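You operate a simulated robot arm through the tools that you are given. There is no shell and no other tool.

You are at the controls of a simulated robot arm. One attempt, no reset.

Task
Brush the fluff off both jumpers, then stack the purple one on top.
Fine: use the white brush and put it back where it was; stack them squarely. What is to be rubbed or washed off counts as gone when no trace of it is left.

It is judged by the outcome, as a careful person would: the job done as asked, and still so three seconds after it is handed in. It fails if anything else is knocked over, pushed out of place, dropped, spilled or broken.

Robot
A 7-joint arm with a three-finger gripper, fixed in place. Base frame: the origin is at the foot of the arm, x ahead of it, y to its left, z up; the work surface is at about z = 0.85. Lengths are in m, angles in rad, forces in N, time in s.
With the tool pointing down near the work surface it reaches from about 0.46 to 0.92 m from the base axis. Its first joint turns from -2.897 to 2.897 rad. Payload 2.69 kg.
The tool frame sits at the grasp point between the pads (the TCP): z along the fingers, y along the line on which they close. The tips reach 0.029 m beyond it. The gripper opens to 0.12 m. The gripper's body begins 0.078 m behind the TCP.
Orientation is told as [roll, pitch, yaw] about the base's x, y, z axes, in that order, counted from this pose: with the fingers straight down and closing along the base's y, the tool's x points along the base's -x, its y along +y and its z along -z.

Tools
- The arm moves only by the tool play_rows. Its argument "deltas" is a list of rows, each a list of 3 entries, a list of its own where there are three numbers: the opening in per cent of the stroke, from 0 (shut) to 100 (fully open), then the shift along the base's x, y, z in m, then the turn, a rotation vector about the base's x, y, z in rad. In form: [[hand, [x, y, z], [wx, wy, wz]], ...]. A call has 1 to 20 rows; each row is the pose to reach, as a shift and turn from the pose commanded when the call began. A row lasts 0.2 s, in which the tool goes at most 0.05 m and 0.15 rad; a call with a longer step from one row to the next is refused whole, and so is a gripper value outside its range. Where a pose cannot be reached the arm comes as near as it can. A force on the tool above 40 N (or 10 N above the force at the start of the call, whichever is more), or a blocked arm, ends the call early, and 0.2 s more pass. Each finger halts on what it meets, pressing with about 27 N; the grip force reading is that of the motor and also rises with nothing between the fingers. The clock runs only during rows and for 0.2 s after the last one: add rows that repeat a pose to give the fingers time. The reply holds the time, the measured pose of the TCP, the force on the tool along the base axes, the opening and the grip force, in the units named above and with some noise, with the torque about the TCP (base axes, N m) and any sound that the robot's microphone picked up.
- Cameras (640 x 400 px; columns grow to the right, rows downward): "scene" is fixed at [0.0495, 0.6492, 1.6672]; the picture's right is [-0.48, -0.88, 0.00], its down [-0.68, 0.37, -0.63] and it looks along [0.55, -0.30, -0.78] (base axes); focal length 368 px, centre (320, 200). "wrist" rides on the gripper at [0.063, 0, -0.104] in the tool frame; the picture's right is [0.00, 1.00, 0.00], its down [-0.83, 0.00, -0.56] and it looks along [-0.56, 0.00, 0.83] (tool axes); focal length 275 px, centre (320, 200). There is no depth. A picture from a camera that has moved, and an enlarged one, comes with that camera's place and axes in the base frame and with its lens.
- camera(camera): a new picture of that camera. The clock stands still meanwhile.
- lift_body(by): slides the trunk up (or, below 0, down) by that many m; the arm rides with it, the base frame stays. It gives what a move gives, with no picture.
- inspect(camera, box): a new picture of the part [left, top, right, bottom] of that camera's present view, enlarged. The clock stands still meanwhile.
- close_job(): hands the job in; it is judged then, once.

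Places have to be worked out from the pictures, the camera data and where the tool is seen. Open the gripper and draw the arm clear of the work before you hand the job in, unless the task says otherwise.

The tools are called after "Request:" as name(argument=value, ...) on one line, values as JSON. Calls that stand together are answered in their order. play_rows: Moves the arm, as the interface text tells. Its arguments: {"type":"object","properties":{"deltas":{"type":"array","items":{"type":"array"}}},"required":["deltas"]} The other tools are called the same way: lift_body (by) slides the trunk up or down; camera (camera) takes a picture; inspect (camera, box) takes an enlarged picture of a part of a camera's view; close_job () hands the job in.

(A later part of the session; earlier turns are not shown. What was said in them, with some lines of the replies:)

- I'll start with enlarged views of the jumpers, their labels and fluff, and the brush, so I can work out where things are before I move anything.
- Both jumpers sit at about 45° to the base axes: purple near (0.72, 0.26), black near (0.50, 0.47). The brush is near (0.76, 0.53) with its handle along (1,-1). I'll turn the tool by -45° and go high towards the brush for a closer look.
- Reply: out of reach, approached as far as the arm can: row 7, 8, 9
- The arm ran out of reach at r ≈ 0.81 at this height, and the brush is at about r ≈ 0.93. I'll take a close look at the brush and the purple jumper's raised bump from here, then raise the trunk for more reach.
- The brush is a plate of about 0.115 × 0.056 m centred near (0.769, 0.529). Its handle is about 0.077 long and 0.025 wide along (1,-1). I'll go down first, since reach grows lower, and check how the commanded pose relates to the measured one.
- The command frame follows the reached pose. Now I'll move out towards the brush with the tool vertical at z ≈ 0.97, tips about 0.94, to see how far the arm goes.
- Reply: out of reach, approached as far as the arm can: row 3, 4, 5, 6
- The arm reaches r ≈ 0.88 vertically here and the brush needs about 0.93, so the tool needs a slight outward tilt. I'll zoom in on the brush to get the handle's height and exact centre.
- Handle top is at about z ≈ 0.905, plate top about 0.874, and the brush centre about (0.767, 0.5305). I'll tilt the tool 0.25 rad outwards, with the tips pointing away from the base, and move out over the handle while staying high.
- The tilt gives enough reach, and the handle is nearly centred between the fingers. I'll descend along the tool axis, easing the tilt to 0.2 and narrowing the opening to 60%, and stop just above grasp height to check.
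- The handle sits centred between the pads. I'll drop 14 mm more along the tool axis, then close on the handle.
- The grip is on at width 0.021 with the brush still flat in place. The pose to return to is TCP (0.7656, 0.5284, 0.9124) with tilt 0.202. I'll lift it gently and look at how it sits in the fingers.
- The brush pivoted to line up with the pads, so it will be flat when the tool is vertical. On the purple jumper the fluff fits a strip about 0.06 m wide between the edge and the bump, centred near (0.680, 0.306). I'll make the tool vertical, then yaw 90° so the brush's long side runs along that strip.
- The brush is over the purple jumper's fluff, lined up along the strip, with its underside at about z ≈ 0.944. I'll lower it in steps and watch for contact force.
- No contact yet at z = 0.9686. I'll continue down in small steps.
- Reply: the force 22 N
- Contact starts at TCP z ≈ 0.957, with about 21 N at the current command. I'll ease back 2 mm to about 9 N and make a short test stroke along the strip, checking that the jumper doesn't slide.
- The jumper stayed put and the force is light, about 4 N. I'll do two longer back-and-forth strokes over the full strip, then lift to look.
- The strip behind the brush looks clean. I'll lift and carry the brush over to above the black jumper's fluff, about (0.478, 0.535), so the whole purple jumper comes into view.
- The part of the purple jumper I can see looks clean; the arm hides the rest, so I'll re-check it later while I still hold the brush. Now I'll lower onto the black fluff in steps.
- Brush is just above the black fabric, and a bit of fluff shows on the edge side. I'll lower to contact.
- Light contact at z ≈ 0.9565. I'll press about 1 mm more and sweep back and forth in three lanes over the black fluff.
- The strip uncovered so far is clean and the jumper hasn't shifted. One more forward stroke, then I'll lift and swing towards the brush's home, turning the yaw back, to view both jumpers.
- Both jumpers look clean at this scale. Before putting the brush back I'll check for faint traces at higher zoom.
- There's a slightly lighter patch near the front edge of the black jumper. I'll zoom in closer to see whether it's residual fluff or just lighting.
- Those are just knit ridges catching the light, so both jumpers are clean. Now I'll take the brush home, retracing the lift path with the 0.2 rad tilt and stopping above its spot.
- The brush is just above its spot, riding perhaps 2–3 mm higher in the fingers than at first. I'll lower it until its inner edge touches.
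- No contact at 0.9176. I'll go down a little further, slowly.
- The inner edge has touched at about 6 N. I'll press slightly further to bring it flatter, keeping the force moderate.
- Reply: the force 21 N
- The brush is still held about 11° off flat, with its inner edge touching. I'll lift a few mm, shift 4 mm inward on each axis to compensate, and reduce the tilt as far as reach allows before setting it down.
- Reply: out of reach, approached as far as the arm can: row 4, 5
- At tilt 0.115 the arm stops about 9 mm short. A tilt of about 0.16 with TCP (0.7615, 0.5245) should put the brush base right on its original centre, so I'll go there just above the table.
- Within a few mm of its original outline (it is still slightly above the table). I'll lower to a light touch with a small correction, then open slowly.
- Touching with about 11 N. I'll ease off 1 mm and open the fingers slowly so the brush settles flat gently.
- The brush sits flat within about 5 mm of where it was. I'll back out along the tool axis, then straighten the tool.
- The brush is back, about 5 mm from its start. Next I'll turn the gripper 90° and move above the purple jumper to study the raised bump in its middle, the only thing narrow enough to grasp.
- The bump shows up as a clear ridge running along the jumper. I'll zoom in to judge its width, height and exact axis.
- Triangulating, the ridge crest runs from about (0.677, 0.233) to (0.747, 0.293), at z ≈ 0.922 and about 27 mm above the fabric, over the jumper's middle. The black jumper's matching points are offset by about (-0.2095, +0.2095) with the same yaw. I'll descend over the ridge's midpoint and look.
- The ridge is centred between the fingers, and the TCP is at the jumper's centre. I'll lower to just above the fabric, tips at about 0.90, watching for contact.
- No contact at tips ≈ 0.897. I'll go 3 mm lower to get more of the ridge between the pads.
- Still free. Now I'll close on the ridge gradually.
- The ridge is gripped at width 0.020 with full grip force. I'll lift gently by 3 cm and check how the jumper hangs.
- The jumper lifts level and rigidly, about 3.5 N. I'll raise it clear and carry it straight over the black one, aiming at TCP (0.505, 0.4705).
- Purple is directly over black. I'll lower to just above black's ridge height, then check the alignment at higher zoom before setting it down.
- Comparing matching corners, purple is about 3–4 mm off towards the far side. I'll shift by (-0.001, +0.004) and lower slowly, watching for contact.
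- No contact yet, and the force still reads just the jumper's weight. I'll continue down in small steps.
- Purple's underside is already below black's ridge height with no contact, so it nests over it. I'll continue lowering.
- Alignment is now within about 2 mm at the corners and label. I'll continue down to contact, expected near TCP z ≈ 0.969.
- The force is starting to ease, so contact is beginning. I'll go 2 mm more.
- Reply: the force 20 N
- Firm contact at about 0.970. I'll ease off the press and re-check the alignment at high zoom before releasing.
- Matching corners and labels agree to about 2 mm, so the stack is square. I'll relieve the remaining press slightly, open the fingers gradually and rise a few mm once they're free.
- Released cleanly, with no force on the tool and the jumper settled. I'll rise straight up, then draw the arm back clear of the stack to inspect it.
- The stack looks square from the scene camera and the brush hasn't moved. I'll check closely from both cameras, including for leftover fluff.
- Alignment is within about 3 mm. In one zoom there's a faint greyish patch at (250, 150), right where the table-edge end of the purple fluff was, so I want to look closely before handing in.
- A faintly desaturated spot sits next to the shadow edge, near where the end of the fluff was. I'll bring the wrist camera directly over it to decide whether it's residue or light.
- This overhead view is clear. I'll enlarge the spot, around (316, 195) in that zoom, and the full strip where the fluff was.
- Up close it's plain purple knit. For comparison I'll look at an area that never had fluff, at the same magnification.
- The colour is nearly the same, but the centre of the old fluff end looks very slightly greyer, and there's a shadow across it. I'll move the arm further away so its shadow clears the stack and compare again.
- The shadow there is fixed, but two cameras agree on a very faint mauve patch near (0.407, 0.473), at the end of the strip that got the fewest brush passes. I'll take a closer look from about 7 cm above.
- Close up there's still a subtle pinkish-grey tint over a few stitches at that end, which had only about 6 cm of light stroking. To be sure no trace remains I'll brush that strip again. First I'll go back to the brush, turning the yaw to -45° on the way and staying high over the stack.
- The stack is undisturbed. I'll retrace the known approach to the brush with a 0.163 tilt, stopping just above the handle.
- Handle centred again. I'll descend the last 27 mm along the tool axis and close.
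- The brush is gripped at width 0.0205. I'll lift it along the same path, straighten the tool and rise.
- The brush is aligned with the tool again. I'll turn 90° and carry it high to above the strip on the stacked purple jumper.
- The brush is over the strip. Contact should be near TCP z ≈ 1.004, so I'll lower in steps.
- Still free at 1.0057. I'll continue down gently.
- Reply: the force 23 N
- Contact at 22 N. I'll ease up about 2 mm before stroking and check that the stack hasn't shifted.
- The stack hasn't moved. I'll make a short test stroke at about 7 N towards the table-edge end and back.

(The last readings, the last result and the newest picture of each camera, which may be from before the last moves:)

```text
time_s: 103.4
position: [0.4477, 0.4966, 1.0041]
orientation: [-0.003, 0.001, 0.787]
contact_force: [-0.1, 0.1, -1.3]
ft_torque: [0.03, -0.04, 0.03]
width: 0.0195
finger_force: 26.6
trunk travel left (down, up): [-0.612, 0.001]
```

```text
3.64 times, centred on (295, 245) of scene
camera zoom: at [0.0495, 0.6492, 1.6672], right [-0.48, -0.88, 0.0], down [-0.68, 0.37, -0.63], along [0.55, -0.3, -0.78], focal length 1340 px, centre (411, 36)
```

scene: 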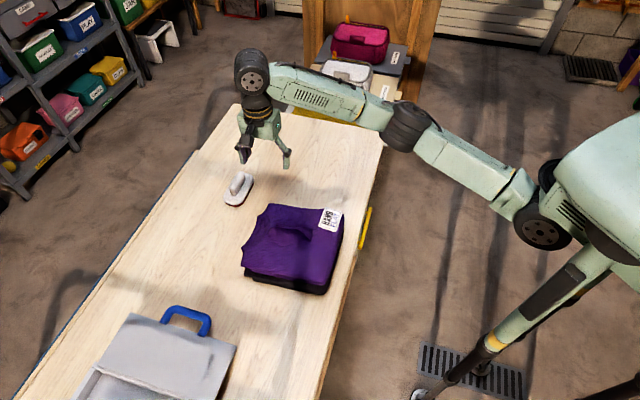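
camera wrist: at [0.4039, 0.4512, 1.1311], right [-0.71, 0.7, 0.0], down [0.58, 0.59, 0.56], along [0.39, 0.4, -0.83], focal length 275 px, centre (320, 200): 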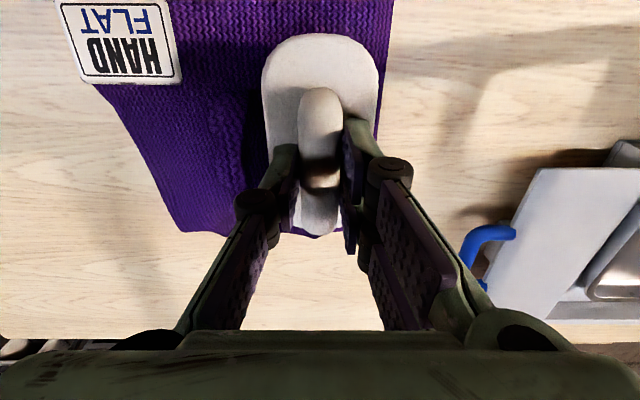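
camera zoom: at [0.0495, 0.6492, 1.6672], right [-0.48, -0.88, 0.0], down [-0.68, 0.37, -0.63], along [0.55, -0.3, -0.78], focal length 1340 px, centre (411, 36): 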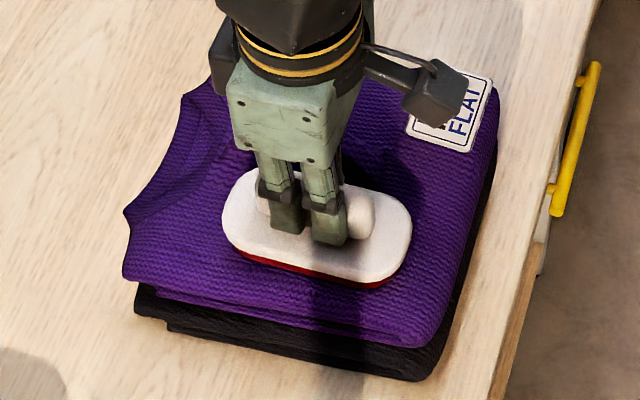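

The brush ended just lifted off and the stack is unmoved. I'll press 1.5 mm lower and sweep three lanes over that end.

Request:
play_rows(deltas=[[0, [0, 0, -0.0015], [0, 0, 0]], [0, [-0.011, -0.011, -0.0015], [0, 0, 0]], [0, [-0.022, -0.022, -0.0015], [0, 0, 0]], [0, [-0.033, -0.033, -0.0015], [0, 0, 0]], [0, [-0.022, -0.022, -0.0015], [0, 0, 0]], [0, [-0.011, -0.011, -0.0015], [0, 0, 0]], [0, [0, 0, -0.0015], [0, 0, 0]], [0, [-0.007, 0.007, -0.0015], [0, 0, 0]], [0, [-0.018, -0.004, -0.0015], [0, 0, 0]], [0, [-0.029, -0.015, -0.0015], [0, 0, 0]], [0, [-0.04, -0.026, -0.0015], [0, 0, 0]], [0, [-0.029, -0.015, -0.0015], [0, 0, 0]], [0, [-0.018, -0.004, -0.0015], [0, 0, 0]], [0, [-0.007, 0.007, -0.0015], [0, 0, 0]], [0, [0.0057, -0.0057, -0.0015], [0, 0, 0]], [0, [-0.0053, -0.0167, -0.0015], [0, 0, 0]], [0, [-0.0163, -0.0277, -0.0015], [0, 0, 0]], [0, [-0.0273, -0.0387, -0.0015], [0, 0, 0]], [0, [-0.0163, -0.0277, -0.0015], [0, 0, 0]], [0, [-0.0053, -0.0167, -0.0015], [0, 0, 0]]])

Request:
inspect(camera="scene", box=[235, 190, 355, 300])

```text
time_s: 107.6
position: [0.4434, 0.4793, 1.0037]
orientation: [-0.001, -0.001, 0.786]
contact_force: [-3.9, -3.7, 10.0]
ft_torque: [-0.09, 0.17, -0.04]
width: 0.0195
finger_force: 27.0
trunk travel left (down, up): [-0.612, 0.001]
```

```text
3.64 times, centred on (295, 245) of scene
camera zoom: at [0.0495, 0.6492, 1.6672], right [-0.48, -0.88, 0.0], down [-0.68, 0.37, -0.63], along [0.55, -0.3, -0.78], focal length 1340 px, centre (411, 36)
```

zoom: 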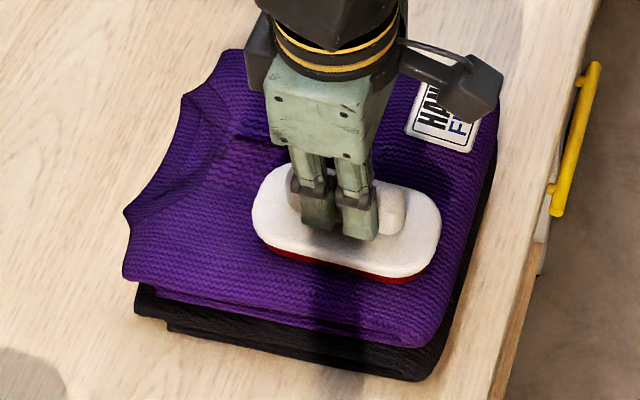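

The stack is still in place. Now a full sweep along the whole strip and back, another pass at the near end, then lift.

Request:
play_rows(deltas=[[0, [-0.0042, 0.0042, 0], [0, 0, 0]], [0, [0.0063, 0.0147, 0], [0, 0, 0]], [0, [0.0168, 0.0252, 0], [0, 0, 0]], [0, [0.0273, 0.0357, 0], [0, 0, 0]], [0, [0.0378, 0.0462, 0], [0, 0, 0]], [0, [0.0483, 0.0567, 0], [0, 0, 0]], [0, [0.0568, 0.0652, 0], [0, 0, 0]], [0, [0.0483, 0.0567, 0], [0, 0, 0]], [0, [0.0378, 0.0462, 0], [0, 0, 0]], [0, [0.0273, 0.0357, 0], [0, 0, 0]], [0, [0.0168, 0.0252, 0], [0, 0, 0]], [0, [0.0063, 0.0147, 0], [0, 0, 0]], [0, [-0.0042, 0.0042, 0], [0, 0, 0]], [0, [-0.0147, -0.0063, 0], [0, 0, 0]], [0, [-0.0252, -0.0168, 0], [0, 0, 0]], [0, [-0.0147, -0.0063, 0], [0, 0, 0]], [0, [-0.0042, 0.0042, 0], [0, 0, 0]], [0, [0.0063, 0.0147, 0], [0, 0, 0]], [0, [0.0063, 0.0147, 0.02], [0, 0, 0]], [0, [0.0063, 0.0147, 0.05], [0, 0, 0]]])

Request:
inspect(camera="scene", box=[235, 190, 355, 300])

```text
time_s: 111.8
position: [0.4507, 0.4939, 1.0559]
orientation: [0.0, 0.001, 0.786]
contact_force: [0.2, 0.0, -0.9]
ft_torque: [-0.01, -0.01, 0.01]
width: 0.0199
finger_force: 27.1
trunk travel left (down, up): [-0.612, 0.001]
```

```text
3.64 times, centred on (295, 245) of scene
camera zoom: at [0.0495, 0.6492, 1.6672], right [-0.48, -0.88, 0.0], down [-0.68, 0.37, -0.63], along [0.55, -0.3, -0.78], focal length 1340 px, centre (411, 36)
```

zoom: 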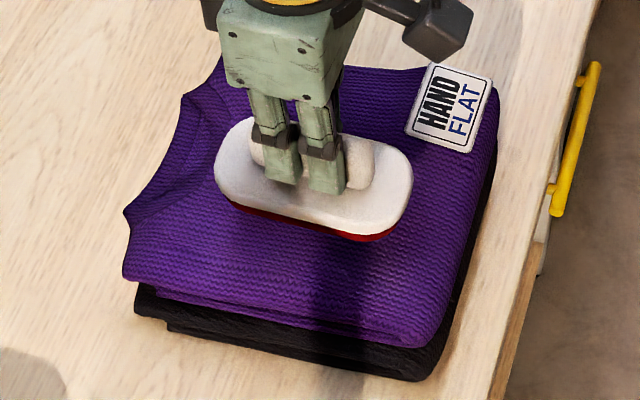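

The stack is unmoved. I'll lift further and carry the brush back towards its home with the yaw turned back, then examine the spot.

Request:
play_rows(deltas=[[0, [0, 0, 0.02], [0, 0, 0]], [0, [0.02, -0.002, 0.025], [0, 0, -0.13]], [0, [0.04, -0.005, 0.025], [0, 0, -0.26]], [0, [0.06, -0.008, 0.025], [0, 0, -0.39]], [0, [0.08, -0.012, 0.025], [0, 0, -0.52]], [0, [0.1, -0.016, 0.025], [0, 0, -0.65]], [0, [0.12, -0.02, 0.025], [0, 0, -0.78]], [0, [0.14, -0.024, 0.02], [0, 0, -0.91]], [0, [0.16, -0.026, 0.01], [0, 0, -1.04]], [0, [0.18, -0.028, 0], [0, 0, -1.17]], [0, [0.2, -0.03, -0.01], [0, 0, -1.3]], [0, [0.22, -0.03, -0.02], [0, 0, -1.43]], [0, [0.24, -0.03, -0.035], [0, 0, -1.571]], [0, [0.24, -0.03, -0.035], [0, 0, -1.571]]])

Request:
inspect(camera="scene", box=[240, 200, 345, 290])

Request:
inspect(camera="scene", box=[285, 245, 335, 280])

Request:
camera(camera="wrist")

```text
time_s: 114.8
position: [0.6895, 0.4644, 1.0182]
orientation: [-0.003, 0.002, -0.785]
contact_force: [0.5, 0.1, -1.5]
ft_torque: [-0.01, -0.01, 0.0]
width: 0.0194
finger_force: 26.6
trunk travel left (down, up): [-0.612, 0.001]
```

```text
4.44 times, centred on (292, 245) of scene
camera zoom: at [0.0495, 0.6492, 1.6672], right [-0.48, -0.88, 0.0], down [-0.68, 0.37, -0.63], along [0.55, -0.3, -0.78], focal length 1637 px, centre (442, 0)
```

zoom: 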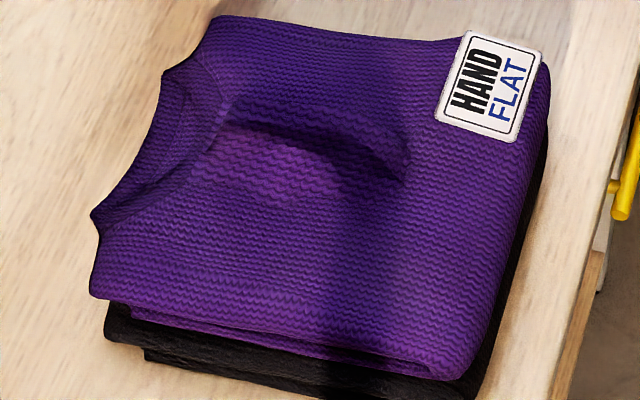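

```text
11.43 times, centred on (310, 262) of scene
camera zoom: at [0.0495, 0.6492, 1.6672], right [-0.48, -0.88, 0.0], down [-0.68, 0.37, -0.63], along [0.55, -0.3, -0.78], focal length 4210 px, centre (434, -514)
```

zoom: 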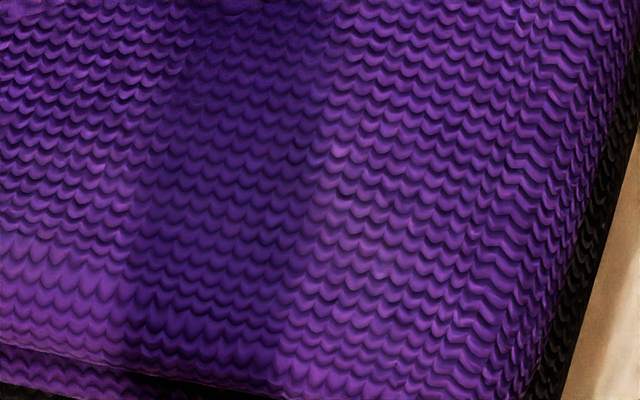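

```text
taken
camera wrist: at [0.6449, 0.5089, 1.1235], right [0.7, 0.71, 0.0], down [0.59, -0.58, 0.56], along [0.39, -0.39, -0.83], focal length 275 px, centre (320, 200)
```

wrist: 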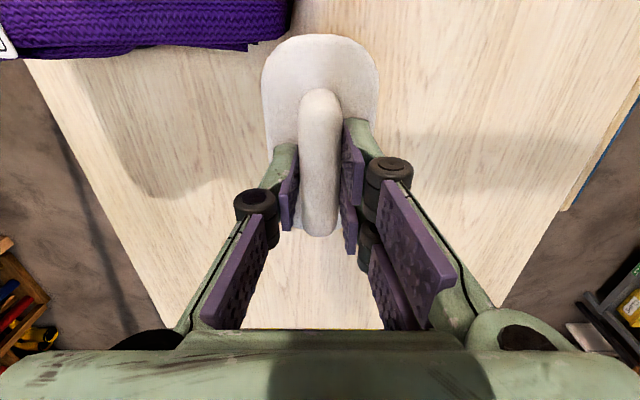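

After all that extra brushing the tint looks the same, so it is light at the shadow's edge and not fluff. The jumper is clean and the stack still square. Now I'll return the brush, aiming 5 mm further out than last time to land exactly on its original spot.

Request:
play_rows(deltas=[[0, [0.013, 0.0105, -0.008], [0.032, -0.032, 0]], [0, [0.026, 0.021, -0.016], [0.064, -0.064, 0]], [0, [0.039, 0.032, -0.024], [0.096, -0.096, 0]], [0, [0.0515, 0.0424, -0.033], [0.1273, -0.1273, 0]], [0, [0.06, 0.05, -0.05], [0.1273, -0.1273, 0]], [0, [0.0675, 0.0576, -0.068], [0.1273, -0.1273, 0]], [0, [0.073, 0.062, -0.08], [0.1273, -0.1273, 0]], [0, [0.076, 0.0641, -0.09], [0.1273, -0.1273, 0]], [0, [0.076, 0.0641, -0.09], [0.1273, -0.1273, 0]]])

Request:
inspect(camera="scene", box=[205, 155, 269, 219])

```text
time_s: 116.8
position: [0.7641, 0.5278, 0.9284]
orientation: [0.178, -0.004, -0.784]
contact_force: [-0.2, -0.2, -1.4]
ft_torque: [0.02, -0.03, -0.01]
width: 0.0195
finger_force: 27.0
trunk travel left (down, up): [-0.612, 0.001]
```

```text
6.25 times, centred on (237, 187) of scene
camera zoom: at [0.0495, 0.6492, 1.6672], right [-0.48, -0.88, 0.0], down [-0.68, 0.37, -0.63], along [0.55, -0.3, -0.78], focal length 2303 px, centre (839, 281)
```

zoom: 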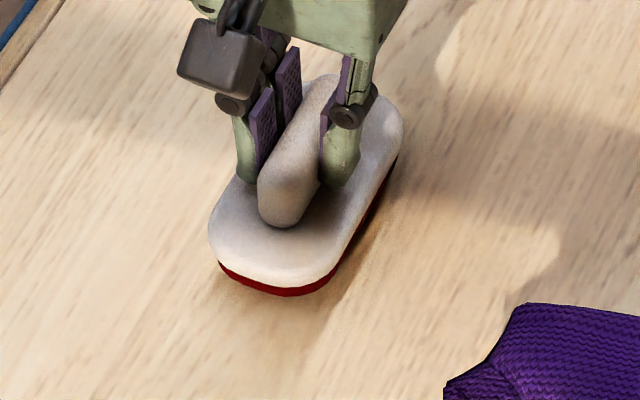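

Projected landing is within about 3 mm of the original outline. I'll apply a small correction and lower it to a light touch.

Request:
play_rows(deltas=[[0, [0.001, -0.0015, -0.005], [0, 0, 0]], [0, [0.002, -0.003, -0.01], [0, 0, 0]], [0, [0.002, -0.003, -0.0145], [0, 0, 0]], [0, [0.002, -0.003, -0.0145], [0, 0, 0]]])

Request:
play_rows(deltas=[[0, [0, 0, -0.001], [0, 0, 0]], [0, [0, 0, -0.002], [0, 0, 0]], [0, [0, 0, -0.003], [0, 0, 0]], [0, [0, 0, -0.003], [0, 0, 0]]])

Request:
inspect(camera="scene", box=[205, 155, 269, 219])

```text
time_s: 117.8
position: [0.7671, 0.5253, 0.9157]
orientation: [0.182, -0.002, -0.784]
contact_force: [2.7, 1.4, 6.6]
ft_torque: [-0.15, -0.24, 0.1]
width: 0.0193
finger_force: 27.3
trunk travel left (down, up): [-0.612, 0.001]
```

```text
time_s: 118.8
position: [0.7671, 0.5252, 0.9126]
orientation: [0.181, 0.001, -0.785]
contact_force: [6.4, 4.5, 20.5]
ft_torque: [0.25, 0.17, -0.18]
width: 0.02
finger_force: 26.8
trunk travel left (down, up): [-0.612, 0.001]
```

```text
6.25 times, centred on (237, 187) of scene
camera zoom: at [0.0495, 0.6492, 1.6672], right [-0.48, -0.88, 0.0], down [-0.68, 0.37, -0.63], along [0.55, -0.3, -0.78], focal length 2303 px, centre (839, 281)
```

zoom: 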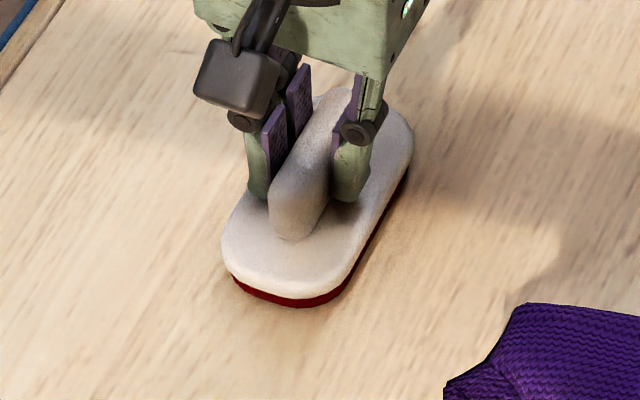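

It's touching the table right on its original outline. I'll ease off and open slowly so it settles flat.

Request:
play_rows(deltas=[[0, [0, 0, 0.001], [0, 0, 0]], [0, [0, 0, 0.002], [0, 0, 0]], [16, [0, 0, 0.002], [0, 0, 0]], [17, [0, 0, 0.002], [0, 0, 0]], [18, [0, 0, 0.002], [0, 0, 0]], [19, [0, 0, 0.002], [0, 0, 0]], [20, [0, 0, 0.002], [0, 0, 0]], [21, [0, 0, 0.002], [0, 0, 0]], [22, [0, 0, 0.002], [0, 0, 0]], [24, [0, 0, 0.002], [0, 0, 0]], [26, [0, 0, 0.002], [0, 0, 0]], [28, [0, 0, 0.002], [0, 0, 0]], [31, [0, 0, 0.002], [0, 0, 0]], [35, [0, 0, 0.002], [0, 0, 0]], [40, [0, 0, 0.002], [0, 0, 0]], [45, [0, 0, 0.002], [0, 0, 0]], [50, [0, 0, 0.002], [0, 0, 0]], [55, [0, 0, 0.002], [0, 0, 0]], [55, [0, 0, 0.002], [0, 0, 0]]])

Request:
camera(camera="wrist")

Request:
inspect(camera="scene", box=[205, 155, 269, 219])

```text
time_s: 122.8
position: [0.7679, 0.5255, 0.9131]
orientation: [0.179, -0.003, -0.782]
contact_force: [0.1, -0.7, -0.4]
ft_torque: [-0.01, 0.01, -0.05]
width: 0.0661
finger_force: 0.0
trunk travel left (down, up): [-0.612, 0.001]
```

```text
taken
camera wrist: at [0.709, 0.5566, 1.0163], right [0.69, 0.7, 0.18], down [0.52, -0.65, 0.55], along [0.5, -0.29, -0.82], focal length 275 px, centre (320, 200)
```

wrist: 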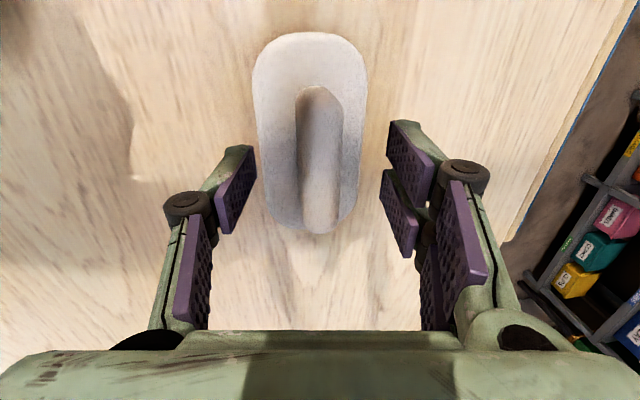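

```text
6.25 times, centred on (237, 187) of scene
camera zoom: at [0.0495, 0.6492, 1.6672], right [-0.48, -0.88, 0.0], down [-0.68, 0.37, -0.63], along [0.55, -0.3, -0.78], focal length 2303 px, centre (839, 281)
```

zoom: 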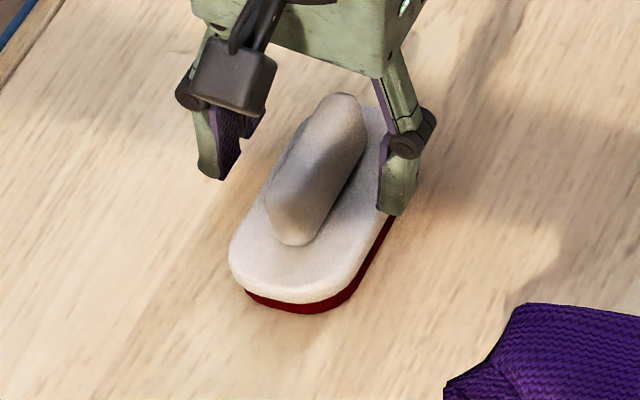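

The brush is flat and within about 2 mm of its original place. I'll back out along the tool axis and draw the arm clear.

Request:
play_rows(deltas=[[55, [-0.002, -0.002, 0.015], [0, 0, 0]], [55, [-0.0045, -0.0045, 0.03], [0, 0, 0]], [55, [-0.0075, -0.0075, 0.05], [0, 0, 0]], [65, [-0.022, -0.022, 0.075], [0, 0, 0]], [75, [-0.045, -0.045, 0.1], [-0.06, 0.06, 0]], [85, [-0.07, -0.07, 0.12], [-0.127, 0.127, 0]], [100, [-0.085, -0.1, 0.14], [-0.127, 0.127, 0]], [100, [-0.1, -0.14, 0.16], [-0.127, 0.127, 0]], [100, [-0.115, -0.18, 0.18], [-0.127, 0.127, 0]], [100, [-0.13, -0.22, 0.2], [-0.127, 0.127, 0]], [100, [-0.145, -0.26, 0.205], [-0.127, 0.127, 0]], [100, [-0.16, -0.3, 0.205], [-0.127, 0.127, 0]], [100, [-0.16, -0.34, 0.205], [-0.127, 0.127, 0]], [100, [-0.16, -0.38, 0.205], [-0.127, 0.127, 0]], [100, [-0.16, -0.38, 0.205], [-0.127, 0.127, 0]]])

Request:
camera(camera="scene")

Request:
inspect(camera="scene", box=[205, 155, 269, 219])

Request:
inspect(camera="scene", box=[235, 190, 355, 300])

```text
time_s: 126.0
position: [0.6067, 0.1446, 1.1203]
orientation: [-0.002, 0.0, -0.783]
contact_force: [0.2, -0.3, -0.4]
ft_torque: [-0.01, -0.01, 0.0]
width: 0.12
finger_force: 0.0
trunk travel left (down, up): [-0.612, 0.001]
```

```text
taken
```

scene: 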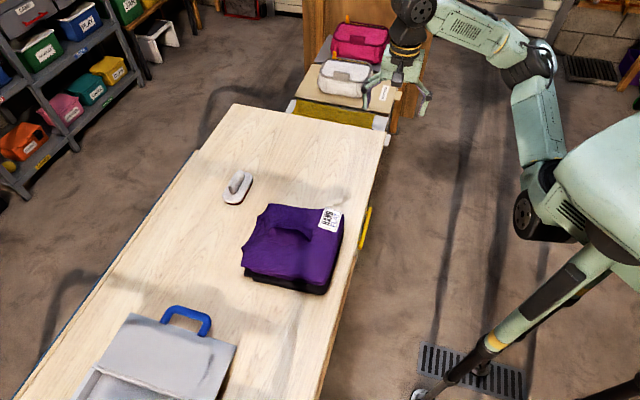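

```text
6.25 times, centred on (237, 187) of scene
camera zoom: at [0.0495, 0.6492, 1.6672], right [-0.48, -0.88, 0.0], down [-0.68, 0.37, -0.63], along [0.55, -0.3, -0.78], focal length 2303 px, centre (839, 281)
```

zoom: 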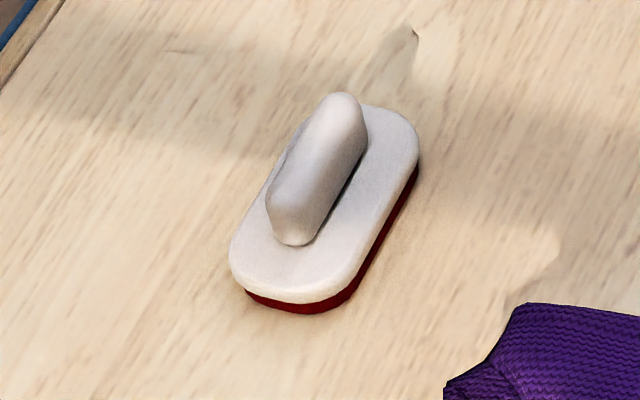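

```text
3.64 times, centred on (295, 245) of scene
camera zoom: at [0.0495, 0.6492, 1.6672], right [-0.48, -0.88, 0.0], down [-0.68, 0.37, -0.63], along [0.55, -0.3, -0.78], focal length 1340 px, centre (411, 36)
```

zoom: 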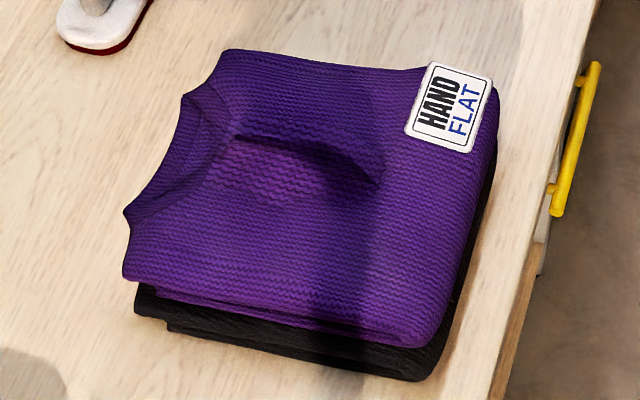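

The purple jumper is stacked squarely on the black one with matching corners and labels, and neither jumper showed fluff when last checked. The brush is back within a couple of mm of its start, nothing else was moved, and the gripper is open and clear. I'm handing in the job.

Request:
close_job()

```text
The job is handed in.
```

I brushed the fluff off both jumpers with the white brush and stacked the purple one squarely on the black one. The job is handed in, but no verdict has come back.

- **Fluff:** I could see no fluff on either jumper after brushing. A faint tint at one end of the purple patch made me brush it again once it was stacked. The tint didn't change, so I took it for light at a shadow's edge. I last checked the black jumper just before stacking.
- **Stack:** the matching corners and labels line up to about 3 mm, and the stack didn't move during the extra brushing.
- **Brush:** it is back flat on the table, about 2 mm from where it started.

I saw nothing else on the table move. The gripper is open and the arm is clear of the work.
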